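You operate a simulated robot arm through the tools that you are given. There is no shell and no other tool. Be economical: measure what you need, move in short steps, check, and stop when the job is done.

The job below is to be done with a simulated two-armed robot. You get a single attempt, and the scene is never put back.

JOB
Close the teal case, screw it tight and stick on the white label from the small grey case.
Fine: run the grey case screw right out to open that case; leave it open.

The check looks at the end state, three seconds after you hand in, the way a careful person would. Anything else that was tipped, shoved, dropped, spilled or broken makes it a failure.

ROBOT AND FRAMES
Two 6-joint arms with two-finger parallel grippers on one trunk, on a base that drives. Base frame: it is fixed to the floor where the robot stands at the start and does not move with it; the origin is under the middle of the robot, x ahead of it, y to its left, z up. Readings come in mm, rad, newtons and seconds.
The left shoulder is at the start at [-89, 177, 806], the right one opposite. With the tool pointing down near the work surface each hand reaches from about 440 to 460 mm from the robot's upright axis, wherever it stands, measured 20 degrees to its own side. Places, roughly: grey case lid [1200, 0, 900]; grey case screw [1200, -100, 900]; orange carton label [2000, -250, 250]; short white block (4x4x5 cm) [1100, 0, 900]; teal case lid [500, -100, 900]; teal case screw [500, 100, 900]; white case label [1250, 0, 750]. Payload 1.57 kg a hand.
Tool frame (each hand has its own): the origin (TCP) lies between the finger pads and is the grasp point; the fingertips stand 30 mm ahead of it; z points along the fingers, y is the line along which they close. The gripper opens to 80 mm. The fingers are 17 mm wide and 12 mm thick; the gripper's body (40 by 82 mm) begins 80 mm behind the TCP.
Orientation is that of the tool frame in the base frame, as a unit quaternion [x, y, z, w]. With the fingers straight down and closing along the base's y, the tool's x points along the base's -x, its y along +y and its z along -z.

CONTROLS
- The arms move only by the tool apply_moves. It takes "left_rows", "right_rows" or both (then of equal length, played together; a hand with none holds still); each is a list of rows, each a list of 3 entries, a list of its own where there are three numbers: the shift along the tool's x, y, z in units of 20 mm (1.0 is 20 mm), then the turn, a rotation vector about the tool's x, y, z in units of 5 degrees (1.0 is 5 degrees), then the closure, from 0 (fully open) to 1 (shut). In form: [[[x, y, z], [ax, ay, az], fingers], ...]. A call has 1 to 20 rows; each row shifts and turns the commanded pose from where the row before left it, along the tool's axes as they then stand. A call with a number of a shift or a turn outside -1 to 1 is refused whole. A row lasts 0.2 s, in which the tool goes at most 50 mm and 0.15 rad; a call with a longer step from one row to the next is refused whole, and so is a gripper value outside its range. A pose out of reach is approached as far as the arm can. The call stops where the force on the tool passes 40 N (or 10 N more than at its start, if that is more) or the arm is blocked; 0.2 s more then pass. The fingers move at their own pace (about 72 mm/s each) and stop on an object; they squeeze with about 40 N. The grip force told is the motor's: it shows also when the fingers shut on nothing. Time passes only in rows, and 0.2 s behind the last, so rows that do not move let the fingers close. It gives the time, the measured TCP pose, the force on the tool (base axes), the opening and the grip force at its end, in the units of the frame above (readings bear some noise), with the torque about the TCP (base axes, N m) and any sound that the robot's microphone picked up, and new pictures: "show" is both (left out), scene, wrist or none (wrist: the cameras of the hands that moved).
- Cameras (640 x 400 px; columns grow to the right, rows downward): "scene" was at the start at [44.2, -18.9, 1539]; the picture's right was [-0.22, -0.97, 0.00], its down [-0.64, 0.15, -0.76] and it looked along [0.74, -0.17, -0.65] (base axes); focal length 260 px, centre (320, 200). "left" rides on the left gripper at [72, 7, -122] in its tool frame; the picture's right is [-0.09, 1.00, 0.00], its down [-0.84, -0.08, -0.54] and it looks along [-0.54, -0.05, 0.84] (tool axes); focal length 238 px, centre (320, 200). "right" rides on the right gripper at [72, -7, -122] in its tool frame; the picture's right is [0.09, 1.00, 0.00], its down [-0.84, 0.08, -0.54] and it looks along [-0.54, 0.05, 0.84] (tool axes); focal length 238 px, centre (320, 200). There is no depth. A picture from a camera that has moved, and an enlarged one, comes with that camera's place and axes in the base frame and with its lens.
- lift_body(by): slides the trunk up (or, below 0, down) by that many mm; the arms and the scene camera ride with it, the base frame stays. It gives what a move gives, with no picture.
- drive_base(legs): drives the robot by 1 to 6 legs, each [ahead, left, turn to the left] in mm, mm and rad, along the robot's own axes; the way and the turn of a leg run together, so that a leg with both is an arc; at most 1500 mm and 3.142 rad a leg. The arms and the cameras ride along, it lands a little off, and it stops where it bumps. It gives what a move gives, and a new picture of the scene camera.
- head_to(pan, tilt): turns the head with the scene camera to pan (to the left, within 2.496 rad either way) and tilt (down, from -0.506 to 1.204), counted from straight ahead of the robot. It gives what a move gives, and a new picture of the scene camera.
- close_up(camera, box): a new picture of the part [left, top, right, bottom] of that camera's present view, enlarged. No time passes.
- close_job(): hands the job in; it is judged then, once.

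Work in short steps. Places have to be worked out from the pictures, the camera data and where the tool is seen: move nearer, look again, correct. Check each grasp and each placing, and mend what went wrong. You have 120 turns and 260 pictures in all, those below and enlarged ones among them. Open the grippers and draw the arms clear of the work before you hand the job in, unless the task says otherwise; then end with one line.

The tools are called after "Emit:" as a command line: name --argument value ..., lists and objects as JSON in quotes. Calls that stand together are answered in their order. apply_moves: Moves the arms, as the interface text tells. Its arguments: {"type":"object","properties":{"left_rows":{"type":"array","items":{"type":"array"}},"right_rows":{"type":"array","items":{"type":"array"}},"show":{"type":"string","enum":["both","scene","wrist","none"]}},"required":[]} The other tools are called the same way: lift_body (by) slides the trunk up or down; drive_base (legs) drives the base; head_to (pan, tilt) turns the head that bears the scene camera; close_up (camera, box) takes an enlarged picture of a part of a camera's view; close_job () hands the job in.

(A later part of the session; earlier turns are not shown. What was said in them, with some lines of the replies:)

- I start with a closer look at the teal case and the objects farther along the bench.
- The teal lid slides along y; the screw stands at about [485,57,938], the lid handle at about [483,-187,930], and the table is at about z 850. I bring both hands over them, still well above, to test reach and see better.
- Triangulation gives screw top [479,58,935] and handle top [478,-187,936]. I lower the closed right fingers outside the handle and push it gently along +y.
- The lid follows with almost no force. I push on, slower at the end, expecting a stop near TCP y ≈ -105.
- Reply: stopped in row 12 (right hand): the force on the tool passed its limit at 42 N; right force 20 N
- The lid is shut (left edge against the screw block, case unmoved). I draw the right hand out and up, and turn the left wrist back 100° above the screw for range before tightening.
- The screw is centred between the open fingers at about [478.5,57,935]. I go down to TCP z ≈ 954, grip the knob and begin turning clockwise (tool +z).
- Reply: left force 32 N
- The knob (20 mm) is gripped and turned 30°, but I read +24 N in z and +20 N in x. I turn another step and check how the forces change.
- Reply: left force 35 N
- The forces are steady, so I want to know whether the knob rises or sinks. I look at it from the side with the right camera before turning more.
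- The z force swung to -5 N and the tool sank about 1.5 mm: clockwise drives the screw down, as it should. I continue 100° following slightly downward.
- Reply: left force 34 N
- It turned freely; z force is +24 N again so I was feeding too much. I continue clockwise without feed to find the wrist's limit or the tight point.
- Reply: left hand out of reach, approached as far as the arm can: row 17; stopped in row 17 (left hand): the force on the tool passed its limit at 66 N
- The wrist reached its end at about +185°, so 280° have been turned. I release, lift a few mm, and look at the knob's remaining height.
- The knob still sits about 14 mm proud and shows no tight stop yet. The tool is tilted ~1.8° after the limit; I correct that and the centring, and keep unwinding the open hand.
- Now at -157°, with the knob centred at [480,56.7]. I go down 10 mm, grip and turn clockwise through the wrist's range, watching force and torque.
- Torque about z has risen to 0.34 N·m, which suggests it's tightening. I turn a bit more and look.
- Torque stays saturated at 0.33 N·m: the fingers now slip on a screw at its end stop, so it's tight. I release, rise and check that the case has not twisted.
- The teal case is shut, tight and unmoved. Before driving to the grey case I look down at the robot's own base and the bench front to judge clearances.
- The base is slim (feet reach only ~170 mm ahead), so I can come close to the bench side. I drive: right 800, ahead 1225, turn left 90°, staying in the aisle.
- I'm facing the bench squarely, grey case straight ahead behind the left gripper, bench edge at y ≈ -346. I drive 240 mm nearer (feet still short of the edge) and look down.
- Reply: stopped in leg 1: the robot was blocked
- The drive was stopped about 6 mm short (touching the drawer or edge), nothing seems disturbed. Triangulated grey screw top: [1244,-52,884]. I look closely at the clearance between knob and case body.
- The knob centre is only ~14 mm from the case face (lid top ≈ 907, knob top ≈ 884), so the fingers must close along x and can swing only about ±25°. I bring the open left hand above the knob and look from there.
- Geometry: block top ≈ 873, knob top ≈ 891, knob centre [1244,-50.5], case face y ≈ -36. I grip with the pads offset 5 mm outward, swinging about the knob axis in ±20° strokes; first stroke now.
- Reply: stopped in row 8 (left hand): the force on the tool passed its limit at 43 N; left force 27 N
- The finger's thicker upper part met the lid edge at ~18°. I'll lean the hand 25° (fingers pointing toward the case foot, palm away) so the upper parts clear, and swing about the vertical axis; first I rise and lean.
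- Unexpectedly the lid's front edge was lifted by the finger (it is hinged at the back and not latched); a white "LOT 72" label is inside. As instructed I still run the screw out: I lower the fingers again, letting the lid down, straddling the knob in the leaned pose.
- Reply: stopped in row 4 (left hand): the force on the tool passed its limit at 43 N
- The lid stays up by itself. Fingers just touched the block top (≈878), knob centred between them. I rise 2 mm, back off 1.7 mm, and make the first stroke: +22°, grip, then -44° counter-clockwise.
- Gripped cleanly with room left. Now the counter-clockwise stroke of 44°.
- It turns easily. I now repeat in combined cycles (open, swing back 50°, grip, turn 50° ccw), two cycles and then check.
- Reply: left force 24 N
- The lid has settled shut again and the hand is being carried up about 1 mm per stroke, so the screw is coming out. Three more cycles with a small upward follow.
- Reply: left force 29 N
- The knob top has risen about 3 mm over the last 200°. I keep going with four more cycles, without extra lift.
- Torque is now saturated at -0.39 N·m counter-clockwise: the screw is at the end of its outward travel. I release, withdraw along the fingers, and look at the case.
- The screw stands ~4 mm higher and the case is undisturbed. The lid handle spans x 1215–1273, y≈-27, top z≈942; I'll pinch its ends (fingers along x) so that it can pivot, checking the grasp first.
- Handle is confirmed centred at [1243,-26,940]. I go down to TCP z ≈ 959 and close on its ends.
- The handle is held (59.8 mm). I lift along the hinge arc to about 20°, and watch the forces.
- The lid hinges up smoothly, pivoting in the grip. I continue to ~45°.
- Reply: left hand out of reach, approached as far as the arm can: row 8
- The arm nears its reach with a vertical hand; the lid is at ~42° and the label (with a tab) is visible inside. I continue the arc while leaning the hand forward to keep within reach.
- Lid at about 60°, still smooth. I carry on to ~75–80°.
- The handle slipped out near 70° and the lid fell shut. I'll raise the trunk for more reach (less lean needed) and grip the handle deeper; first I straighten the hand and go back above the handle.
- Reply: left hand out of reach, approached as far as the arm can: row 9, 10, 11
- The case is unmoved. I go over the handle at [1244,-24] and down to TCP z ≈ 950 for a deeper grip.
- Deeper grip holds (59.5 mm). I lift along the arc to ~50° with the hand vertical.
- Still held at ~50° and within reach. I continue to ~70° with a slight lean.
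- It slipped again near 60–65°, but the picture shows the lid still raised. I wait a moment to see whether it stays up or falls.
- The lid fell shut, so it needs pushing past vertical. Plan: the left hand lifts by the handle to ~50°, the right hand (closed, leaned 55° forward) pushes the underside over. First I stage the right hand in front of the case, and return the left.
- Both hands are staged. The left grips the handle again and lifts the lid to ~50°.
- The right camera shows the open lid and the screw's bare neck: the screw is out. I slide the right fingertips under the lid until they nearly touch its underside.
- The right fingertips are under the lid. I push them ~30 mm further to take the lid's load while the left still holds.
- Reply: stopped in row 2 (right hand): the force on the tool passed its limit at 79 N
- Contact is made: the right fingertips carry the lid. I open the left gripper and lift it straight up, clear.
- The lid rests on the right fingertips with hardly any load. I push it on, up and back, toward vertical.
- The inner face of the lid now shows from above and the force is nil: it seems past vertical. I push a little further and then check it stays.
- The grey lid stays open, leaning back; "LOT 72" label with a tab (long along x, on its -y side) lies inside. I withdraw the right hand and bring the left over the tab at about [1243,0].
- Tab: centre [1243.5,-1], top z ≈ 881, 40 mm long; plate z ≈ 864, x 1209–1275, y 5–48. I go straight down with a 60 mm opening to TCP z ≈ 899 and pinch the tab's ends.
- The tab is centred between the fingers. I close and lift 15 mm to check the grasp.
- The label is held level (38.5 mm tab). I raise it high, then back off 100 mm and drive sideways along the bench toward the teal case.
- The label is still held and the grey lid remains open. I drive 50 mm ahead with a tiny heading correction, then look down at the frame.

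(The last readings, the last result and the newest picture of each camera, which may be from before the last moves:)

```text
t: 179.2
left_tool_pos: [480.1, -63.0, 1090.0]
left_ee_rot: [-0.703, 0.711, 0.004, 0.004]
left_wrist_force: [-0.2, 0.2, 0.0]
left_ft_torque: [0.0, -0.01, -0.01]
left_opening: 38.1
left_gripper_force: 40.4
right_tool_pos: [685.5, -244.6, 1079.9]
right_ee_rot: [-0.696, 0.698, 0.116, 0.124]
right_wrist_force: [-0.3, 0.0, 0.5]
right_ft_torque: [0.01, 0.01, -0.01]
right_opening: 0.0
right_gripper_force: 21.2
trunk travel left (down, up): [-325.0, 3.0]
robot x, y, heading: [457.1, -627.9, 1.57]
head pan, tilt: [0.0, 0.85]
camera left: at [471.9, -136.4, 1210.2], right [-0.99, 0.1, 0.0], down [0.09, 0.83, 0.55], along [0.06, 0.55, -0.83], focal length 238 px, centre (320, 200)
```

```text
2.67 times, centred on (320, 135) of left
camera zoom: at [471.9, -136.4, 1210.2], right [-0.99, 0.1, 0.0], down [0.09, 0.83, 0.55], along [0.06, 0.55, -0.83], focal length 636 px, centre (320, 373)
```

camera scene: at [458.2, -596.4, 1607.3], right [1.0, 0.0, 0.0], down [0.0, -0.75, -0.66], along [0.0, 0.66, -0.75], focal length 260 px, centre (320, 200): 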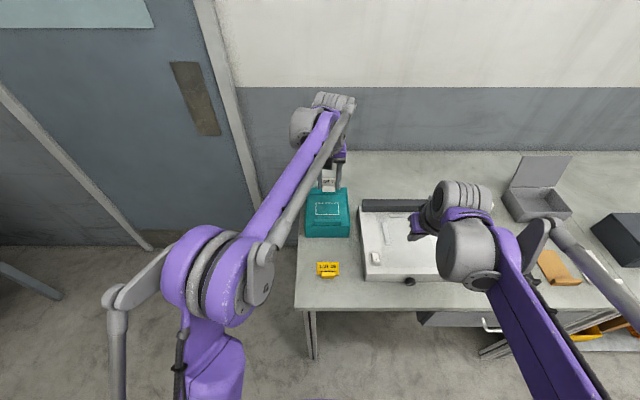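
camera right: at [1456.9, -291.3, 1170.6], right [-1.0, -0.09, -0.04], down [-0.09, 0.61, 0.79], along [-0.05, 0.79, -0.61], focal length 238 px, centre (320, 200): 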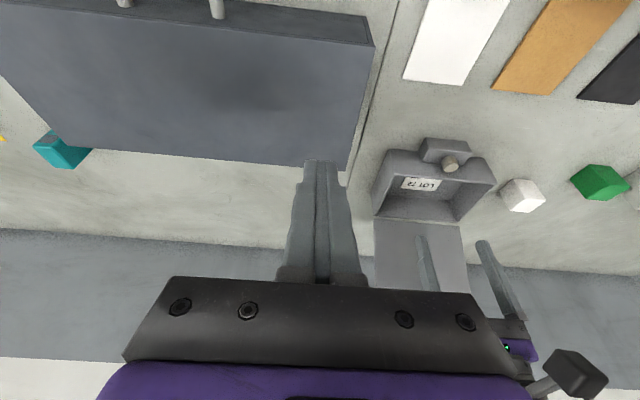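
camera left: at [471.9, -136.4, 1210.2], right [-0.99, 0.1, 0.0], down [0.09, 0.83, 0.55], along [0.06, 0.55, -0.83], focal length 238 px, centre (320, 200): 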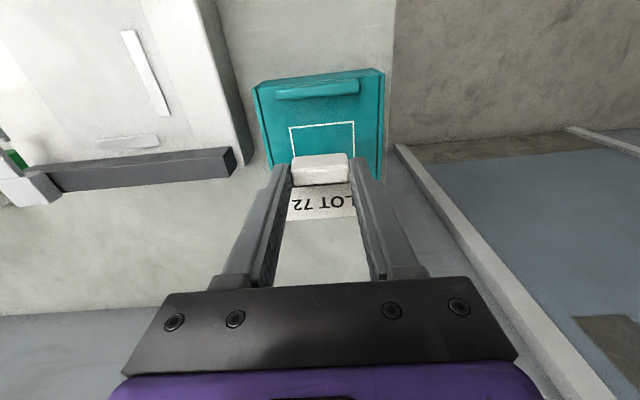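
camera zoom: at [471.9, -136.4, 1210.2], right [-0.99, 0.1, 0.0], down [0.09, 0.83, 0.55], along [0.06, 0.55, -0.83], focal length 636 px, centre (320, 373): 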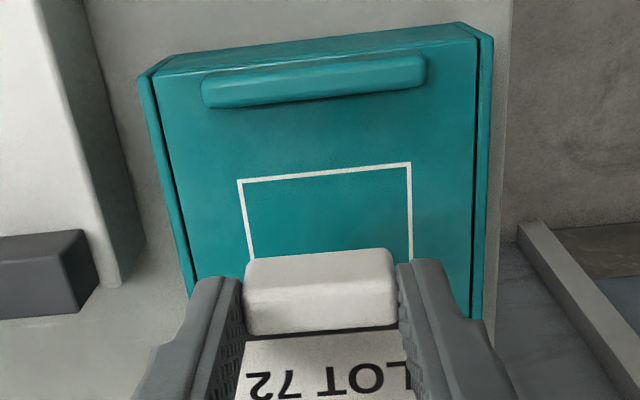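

From the wrist camera the frame spans x ≈ 441–518 with its near edge at y ≈ -52. I level the hand, and go down to about 30 mm above the lid for a precise look.

Emit:
apply_moves --left_rows '[[[-0.1, 0, 0.9], [0, 0.13, -0.13], 1], [[-0.1, 0, 0.9], [0, 0, 0], 1], [[-0.1, 0, 0.9], [0, 0, 0], 1], [[-0.1, 0, 0.9], [0, 0, 0], 1], [[0, 0, 0.9], [0, 0, 0], 1], [[0, 0, 0.7], [0, 0, 0], 1]]' --show "wrist"

Emit:
close_up --camera "left" --box '[180, 60, 460, 235]'

Emit:
close_up --camera "scene" --box '[280, 160, 376, 250]'

```text
t: 180.6
left_tool_pos: [481.1, -54.9, 983.1]
left_ee_rot: [0.708, -0.707, 0.001, 0.001]
left_wrist_force: [0.0, -0.3, -0.6]
left_ft_torque: [0.0, -0.01, -0.01]
left_opening: 38.4
left_gripper_force: 39.9
right_tool_pos: [686.0, -242.6, 1079.0]
right_ee_rot: [-0.696, 0.697, 0.117, 0.123]
right_wrist_force: [-0.1, -0.1, 0.0]
right_ft_torque: [0.01, -0.03, -0.03]
right_opening: 0.0
right_gripper_force: 21.5
trunk travel left (down, up): [-325.0, 3.0]
robot x, y, heading: [460.4, -626.1, 1.57]
head pan, tilt: [0.0, 0.85]
camera left: at [473.2, -125.1, 1105.3], right [-1.0, 0.09, 0.0], down [0.08, 0.84, 0.54], along [0.05, 0.54, -0.84], focal length 238 px, centre (320, 200)
```

left: 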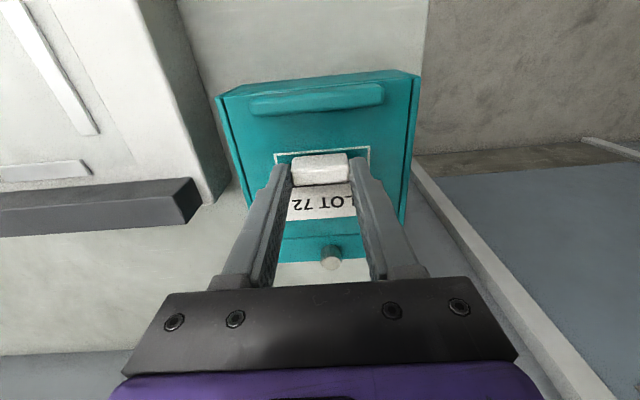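

```text
2.29 times, centred on (320, 148) of left
camera zoom: at [473.2, -125.1, 1105.3], right [-1.0, 0.09, 0.0], down [0.08, 0.84, 0.54], along [0.05, 0.54, -0.84], focal length 545 px, centre (320, 320)
```

zoom: 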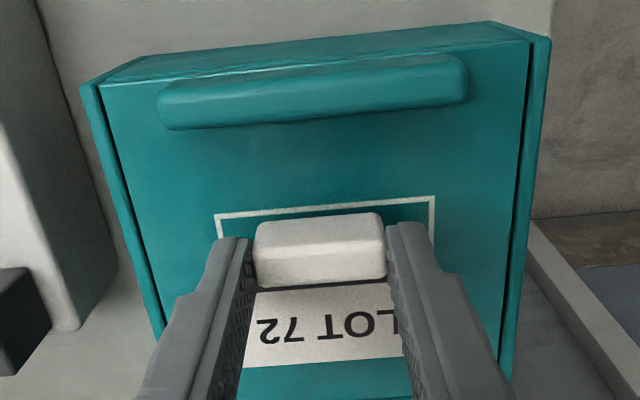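

```text
4.44 times, centred on (328, 205) of scene
camera zoom: at [458.3, -593.3, 1607.8], right [1.0, 0.0, 0.0], down [0.0, -0.75, -0.66], along [0.0, 0.66, -0.75], focal length 1153 px, centre (284, 178)
```

zoom: 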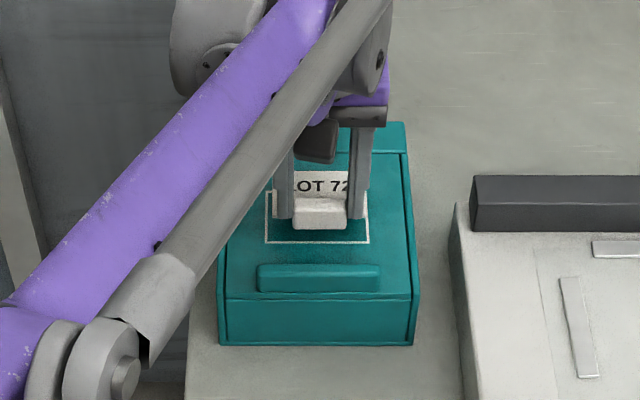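

The frame spans x 438–518, centre ≈ [478.5,-28]; the plate centre sits ~27.5 mm beyond the TCP in y. I shift 2.3 mm and lower toward the lid, slowly at the end.

Emit:
apply_moves --left_rows '[[[0.03, 0.115, 0.4], [0, 0, 0], 1], [[0, 0, 0.4], [0, 0, 0], 1], [[0, 0, 0.4], [0, 0, 0], 1]]' --show "wrist"

Emit:
close_up --camera "left" --box '[180, 60, 460, 235]'

Emit:
close_up --camera "scene" --box '[280, 160, 376, 250]'

```text
t: 181.4
left_tool_pos: [478.7, -54.7, 962.3]
left_ee_rot: [0.708, -0.707, 0.0, -0.001]
left_wrist_force: [0.9, 0.7, 16.1]
left_ft_torque: [0.8, 0.04, -0.03]
left_opening: 37.9
left_gripper_force: 39.9
right_tool_pos: [684.9, -242.9, 1080.5]
right_ee_rot: [-0.696, 0.698, 0.118, 0.124]
right_wrist_force: [-0.3, -0.8, -0.1]
right_ft_torque: [0.01, 0.02, -0.03]
right_opening: 0.2
right_gripper_force: 21.2
trunk travel left (down, up): [-325.0, 3.0]
robot x, y, heading: [458.9, -630.7, 1.568]
head pan, tilt: [0.0, 0.85]
camera left: at [470.7, -126.3, 1083.8], right [-1.0, 0.09, 0.0], down [0.08, 0.84, 0.54], along [0.05, 0.54, -0.84], focal length 238 px, centre (320, 200)
```

left: 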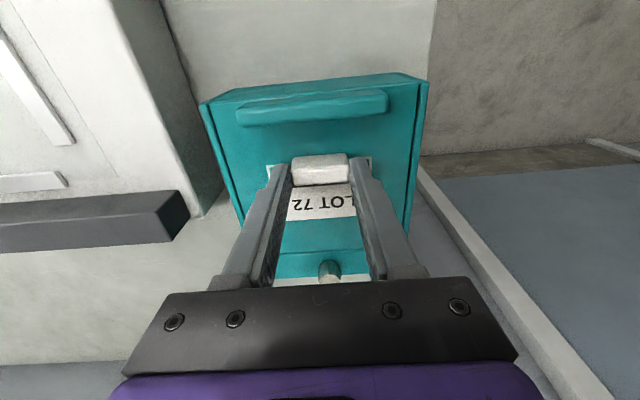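

```text
2.29 times, centred on (320, 148) of left
camera zoom: at [470.7, -126.3, 1083.8], right [-1.0, 0.09, 0.0], down [0.08, 0.84, 0.54], along [0.05, 0.54, -0.84], focal length 545 px, centre (320, 320)
```

zoom: 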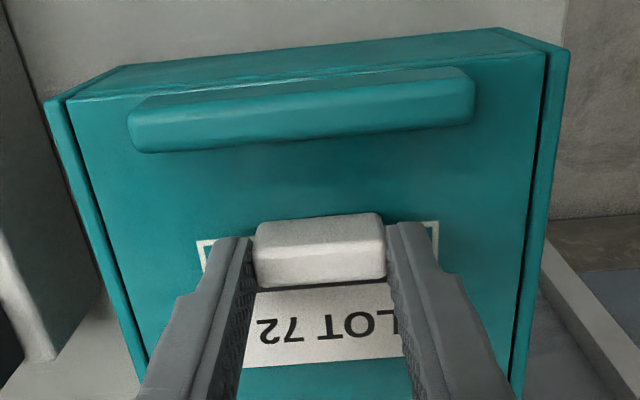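

```text
4.44 times, centred on (328, 205) of scene
camera zoom: at [458.3, -595.3, 1608.1], right [1.0, 0.0, 0.0], down [0.0, -0.75, -0.66], along [0.0, 0.66, -0.75], focal length 1153 px, centre (284, 178)
```

zoom: 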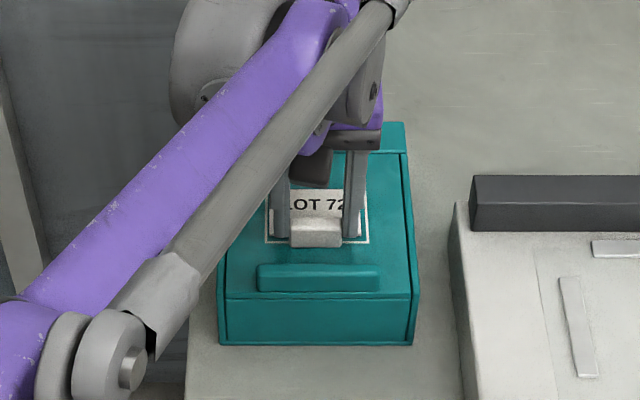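

Contact came at TCP z 962 (lid a bit higher than assumed). Both views show the plate ~6–7 mm too far in +y. I lift 8 mm, shift back 6.5 mm and 1.5 mm in x, and look again.

Emit:
apply_moves --left_rows '[[[0, 0, -0.4], [0, 0, 0], 1], [[0.32, 0.075, 0], [0, 0, 0], 1], [[0, 0, 0], [0, 0, 0], 1]]' --show "wrist"

Emit:
close_up --camera "left" --box '[180, 60, 460, 235]'

Emit:
close_up --camera "scene" --box '[298, 180, 362, 230]'

```text
t: 182.2
left_tool_pos: [477.3, -61.4, 968.2]
left_ee_rot: [0.708, -0.706, 0.002, 0.001]
left_wrist_force: [0.0, -0.7, -0.2]
left_ft_torque: [-0.01, -0.03, -0.01]
left_opening: 38.5
left_gripper_force: 40.0
right_tool_pos: [684.8, -243.6, 1080.1]
right_ee_rot: [-0.696, 0.698, 0.117, 0.123]
right_wrist_force: [-0.7, 1.0, 0.0]
right_ft_torque: [0.0, 0.01, -0.03]
right_opening: 0.1
right_gripper_force: 21.1
trunk travel left (down, up): [-325.0, 3.0]
robot x, y, heading: [454.5, -627.7, 1.574]
head pan, tilt: [0.0, 0.85]
camera left: at [469.4, -131.7, 1090.8], right [-1.0, 0.09, 0.0], down [0.08, 0.84, 0.54], along [0.05, 0.54, -0.84], focal length 238 px, centre (320, 200)
```

left: 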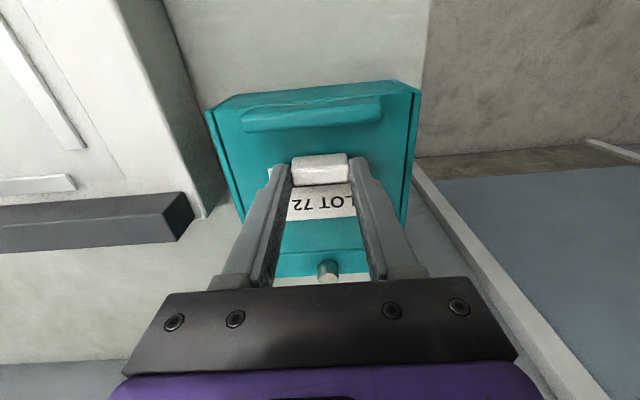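

```text
2.29 times, centred on (320, 148) of left
camera zoom: at [469.4, -131.7, 1090.8], right [-1.0, 0.09, 0.0], down [0.08, 0.84, 0.54], along [0.05, 0.54, -0.84], focal length 545 px, centre (320, 320)
```

zoom: 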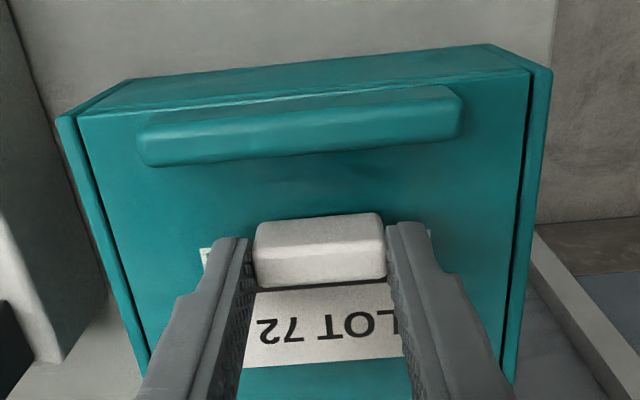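

```text
8.00 times, centred on (330, 205) of scene
camera zoom: at [458.3, -593.2, 1607.8], right [1.0, 0.0, 0.0], down [0.0, -0.75, -0.66], along [0.0, 0.66, -0.75], focal length 2076 px, centre (240, 160)
```

zoom: 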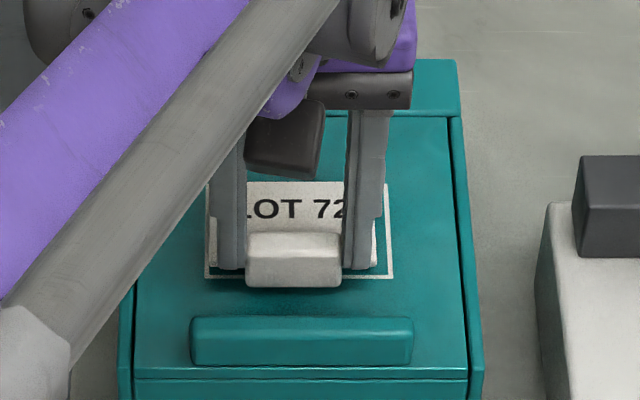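

Now the plate is nearly centred in the frame (about 1 mm shy in y and x). I fine-shift and press down.

Emit:
apply_moves --left_rows '[[[-0.05, -0.06, 0.15], [0, 0, 0], 1], [[0, 0, 0.15], [0, 0, 0], 1], [[0, 0, 0.1], [0, 0, 0], 1], [[0, 0, 0.1], [0, 0, 0], 1], [[0, 0, 0], [0, 0, 0], 1], [[0, 0, 0], [0, 0, 0], 1]]' --show "none"

Emit:
close_up --camera "scene" --box '[298, 180, 362, 230]'

```text
t: 183.6
left_tool_pos: [479.0, -62.0, 959.9]
left_ee_rot: [0.708, -0.706, 0.0, 0.0]
left_wrist_force: [-0.1, 1.5, 35.2]
left_ft_torque: [0.24, -0.01, 0.0]
left_opening: 38.4
left_gripper_force: 39.8
right_tool_pos: [686.3, -245.4, 1079.7]
right_ee_rot: [-0.695, 0.698, 0.117, 0.124]
right_wrist_force: [0.4, 0.0, -0.2]
right_ft_torque: [0.01, -0.01, 0.03]
right_opening: 0.0
right_gripper_force: 20.8
trunk travel left (down, up): [-325.0, 3.0]
robot x, y, heading: [459.7, -628.1, 1.576]
head pan, tilt: [0.0, 0.85]
```

```text
8.00 times, centred on (330, 205) of scene
camera zoom: at [458.0, -596.9, 1608.0], right [1.0, 0.0, 0.0], down [0.0, -0.75, -0.66], along [0.0, 0.66, -0.75], focal length 2076 px, centre (240, 160)
```

zoom: 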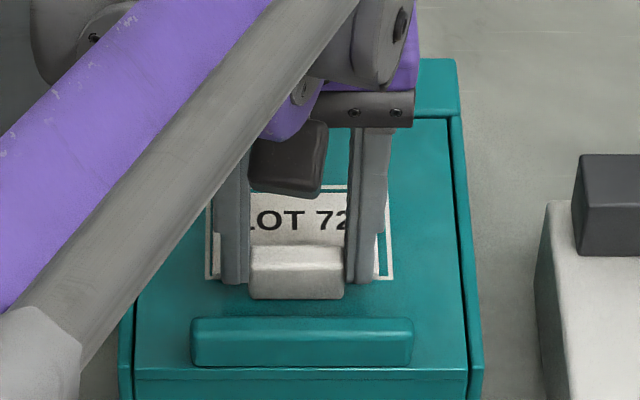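

The plate lies flat (35 N press) inside the frame, margins visible all round. I release and rise to check that it sticks.

Emit:
apply_moves --left_rows '[[[0, 0, 0], [0, 0, 0], 0.25], [[0, 0, 0], [0, 0, 0], 0.25], [[0, 0, -0.5], [0, 0, 0], 0.2], [[0, 0, -1], [0, 0, 0], 0.2], [[0, 0, -1], [0, 0, 0], 0], [[0, 0, -1], [0, 0, 0], 0], [[0, 0, -1], [0, 0, 0], 0], [[0.5, 0, -1], [0, 0, 0], 0], [[0.5, 0, -1], [0, 0, 0], 0]]' --show "both"

Emit:
close_up --camera "left" --box '[200, 60, 440, 210]'

Emit:
close_up --camera "scene" --box '[298, 180, 362, 230]'

```text
t: 185.6
left_tool_pos: [479.1, -81.1, 1091.0]
left_ee_rot: [0.708, -0.706, 0.0, 0.001]
left_wrist_force: [0.3, 0.2, -0.9]
left_ft_torque: [0.0, -0.01, -0.01]
left_opening: 79.8
left_gripper_force: 0.1
right_tool_pos: [685.4, -243.2, 1078.5]
right_ee_rot: [-0.696, 0.697, 0.117, 0.125]
right_wrist_force: [0.2, 0.6, -0.7]
right_ft_torque: [-0.02, 0.0, 0.01]
right_opening: 0.2
right_gripper_force: 21.5
trunk travel left (down, up): [-325.0, 3.0]
robot x, y, heading: [458.9, -629.0, 1.574]
head pan, tilt: [0.0, 0.85]
camera scene: at [458.2, -594.1, 1607.8], right [1.0, 0.0, 0.0], down [0.0, -0.75, -0.66], along [0.0, 0.66, -0.75], focal length 260 px, centre (320, 200)
camera left: at [471.3, -152.3, 1212.0], right [-1.0, 0.09, 0.0], down [0.08, 0.84, 0.54], along [0.05, 0.54, -0.84], focal length 238 px, centre (320, 200)
```

scene: 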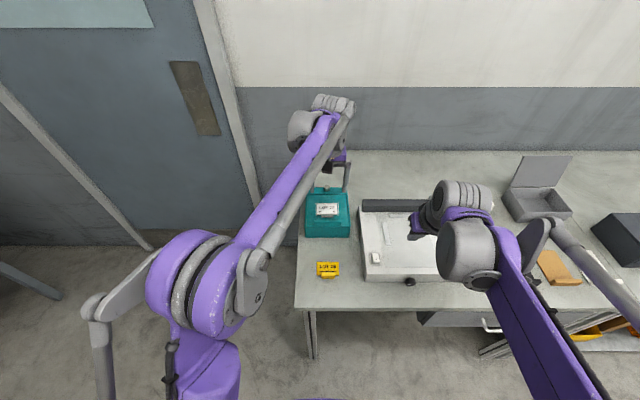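
left: 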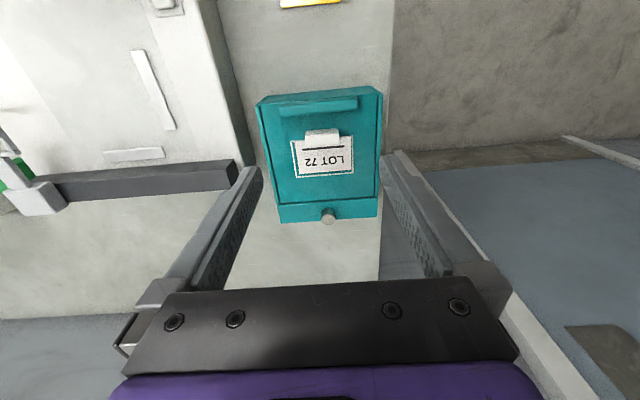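

```text
2.67 times, centred on (320, 135) of left
camera zoom: at [471.3, -152.3, 1212.0], right [-1.0, 0.09, 0.0], down [0.08, 0.84, 0.54], along [0.05, 0.54, -0.84], focal length 636 px, centre (320, 373)
```

zoom: 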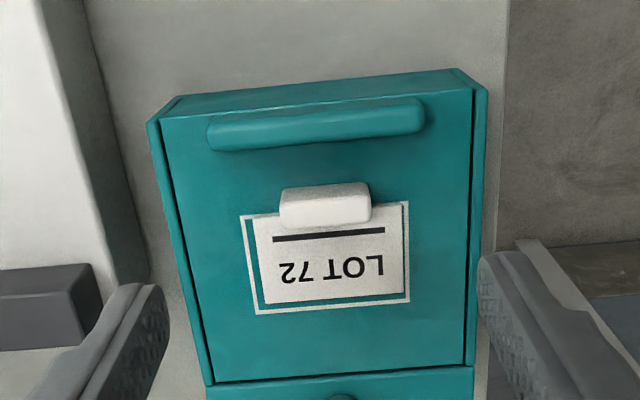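

```text
8.00 times, centred on (330, 205) of scene
camera zoom: at [458.2, -594.1, 1607.8], right [1.0, 0.0, 0.0], down [0.0, -0.75, -0.66], along [0.0, 0.66, -0.75], focal length 2076 px, centre (240, 160)
```

zoom: 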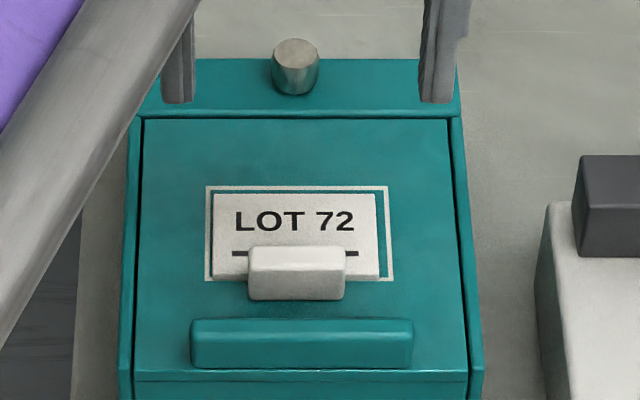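

The LOT 72 label sits flat inside the frame, lid shut, screw tight; the grey case stands open. I open the right gripper, and drive back so both arms are clear.

Emit:
apply_moves --left_rows '[[[0, 0, -0.5], [0, 0, 0], 0], [[0, 0, 0], [0, 0, 0], 0]]' --right_rows '[[[0, 0, -0.5], [0, 0, 0], 0], [[0, 0, 0], [0, 0, 0], 0]]' --show "none"

Emit:
drive_base --legs '[[-300, 0, 0]]'

Emit:
close_up --camera "scene" --box '[260, 100, 620, 300]'

```text
t: 186.2
left_tool_pos: [478.6, -80.0, 1101.3]
left_ee_rot: [0.708, -0.706, 0.001, 0.001]
left_wrist_force: [-0.2, -0.1, 1.0]
left_ft_torque: [-0.02, -0.02, 0.0]
left_opening: 80.2
left_gripper_force: 0.1
right_tool_pos: [685.9, -245.8, 1089.0]
right_ee_rot: [-0.695, 0.699, 0.116, 0.123]
right_wrist_force: [0.3, -0.1, -0.5]
right_ft_torque: [0.01, 0.02, 0.0]
right_opening: 79.7
right_gripper_force: 0.9
trunk travel left (down, up): [-325.0, 3.0]
robot x, y, heading: [455.6, -627.6, 1.574]
head pan, tilt: [0.0, 0.85]
```

```text
t: 188.2
left_tool_pos: [479.9, -380.3, 1100.2]
left_ee_rot: [-0.707, 0.707, 0.0, -0.001]
left_wrist_force: [0.2, 0.2, -0.4]
left_ft_torque: [0.02, 0.01, 0.01]
left_opening: 80.2
left_gripper_force: 0.1
right_tool_pos: [686.8, -547.3, 1089.1]
right_ee_rot: [-0.695, 0.698, 0.117, 0.124]
right_wrist_force: [-0.2, 0.2, -0.8]
right_ft_torque: [-0.01, 0.01, -0.02]
right_opening: 79.9
right_gripper_force: 0.1
trunk travel left (down, up): [-325.0, 3.0]
robot x, y, heading: [454.3, -931.2, 1.569]
head pan, tilt: [0.0, 0.85]
camera scene: at [458.3, -894.0, 1608.0], right [1.0, 0.0, 0.0], down [0.0, -0.75, -0.66], along [0.0, 0.66, -0.75], focal length 260 px, centre (320, 200)
```

scene: 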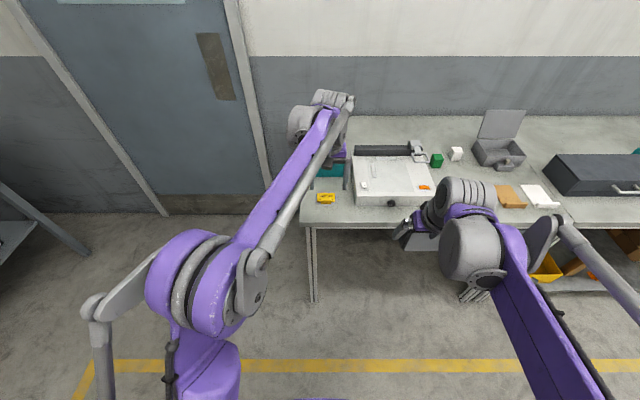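

```text
1.78 times, centred on (440, 200) of scene
camera zoom: at [458.3, -894.0, 1608.0], right [1.0, 0.0, 0.0], down [0.0, -0.75, -0.66], along [0.0, 0.66, -0.75], focal length 461 px, centre (107, 200)
```

zoom: 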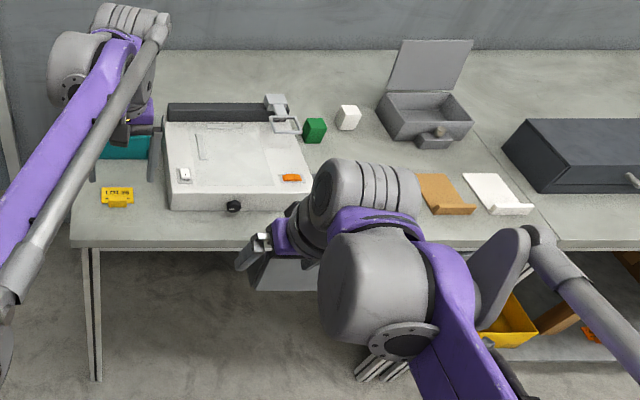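

The grey case is open, everything else on the bench stands where it was, and both arms are clear with open grippers. I hand the job in.

Emit:
close_job

```text
The job is handed in.
```

The teal case is closed and screwed tight. The white LOT 72 label from the grey case is stuck inside the frame on its lid, and the grey case is left open with its screw run out to its stop.
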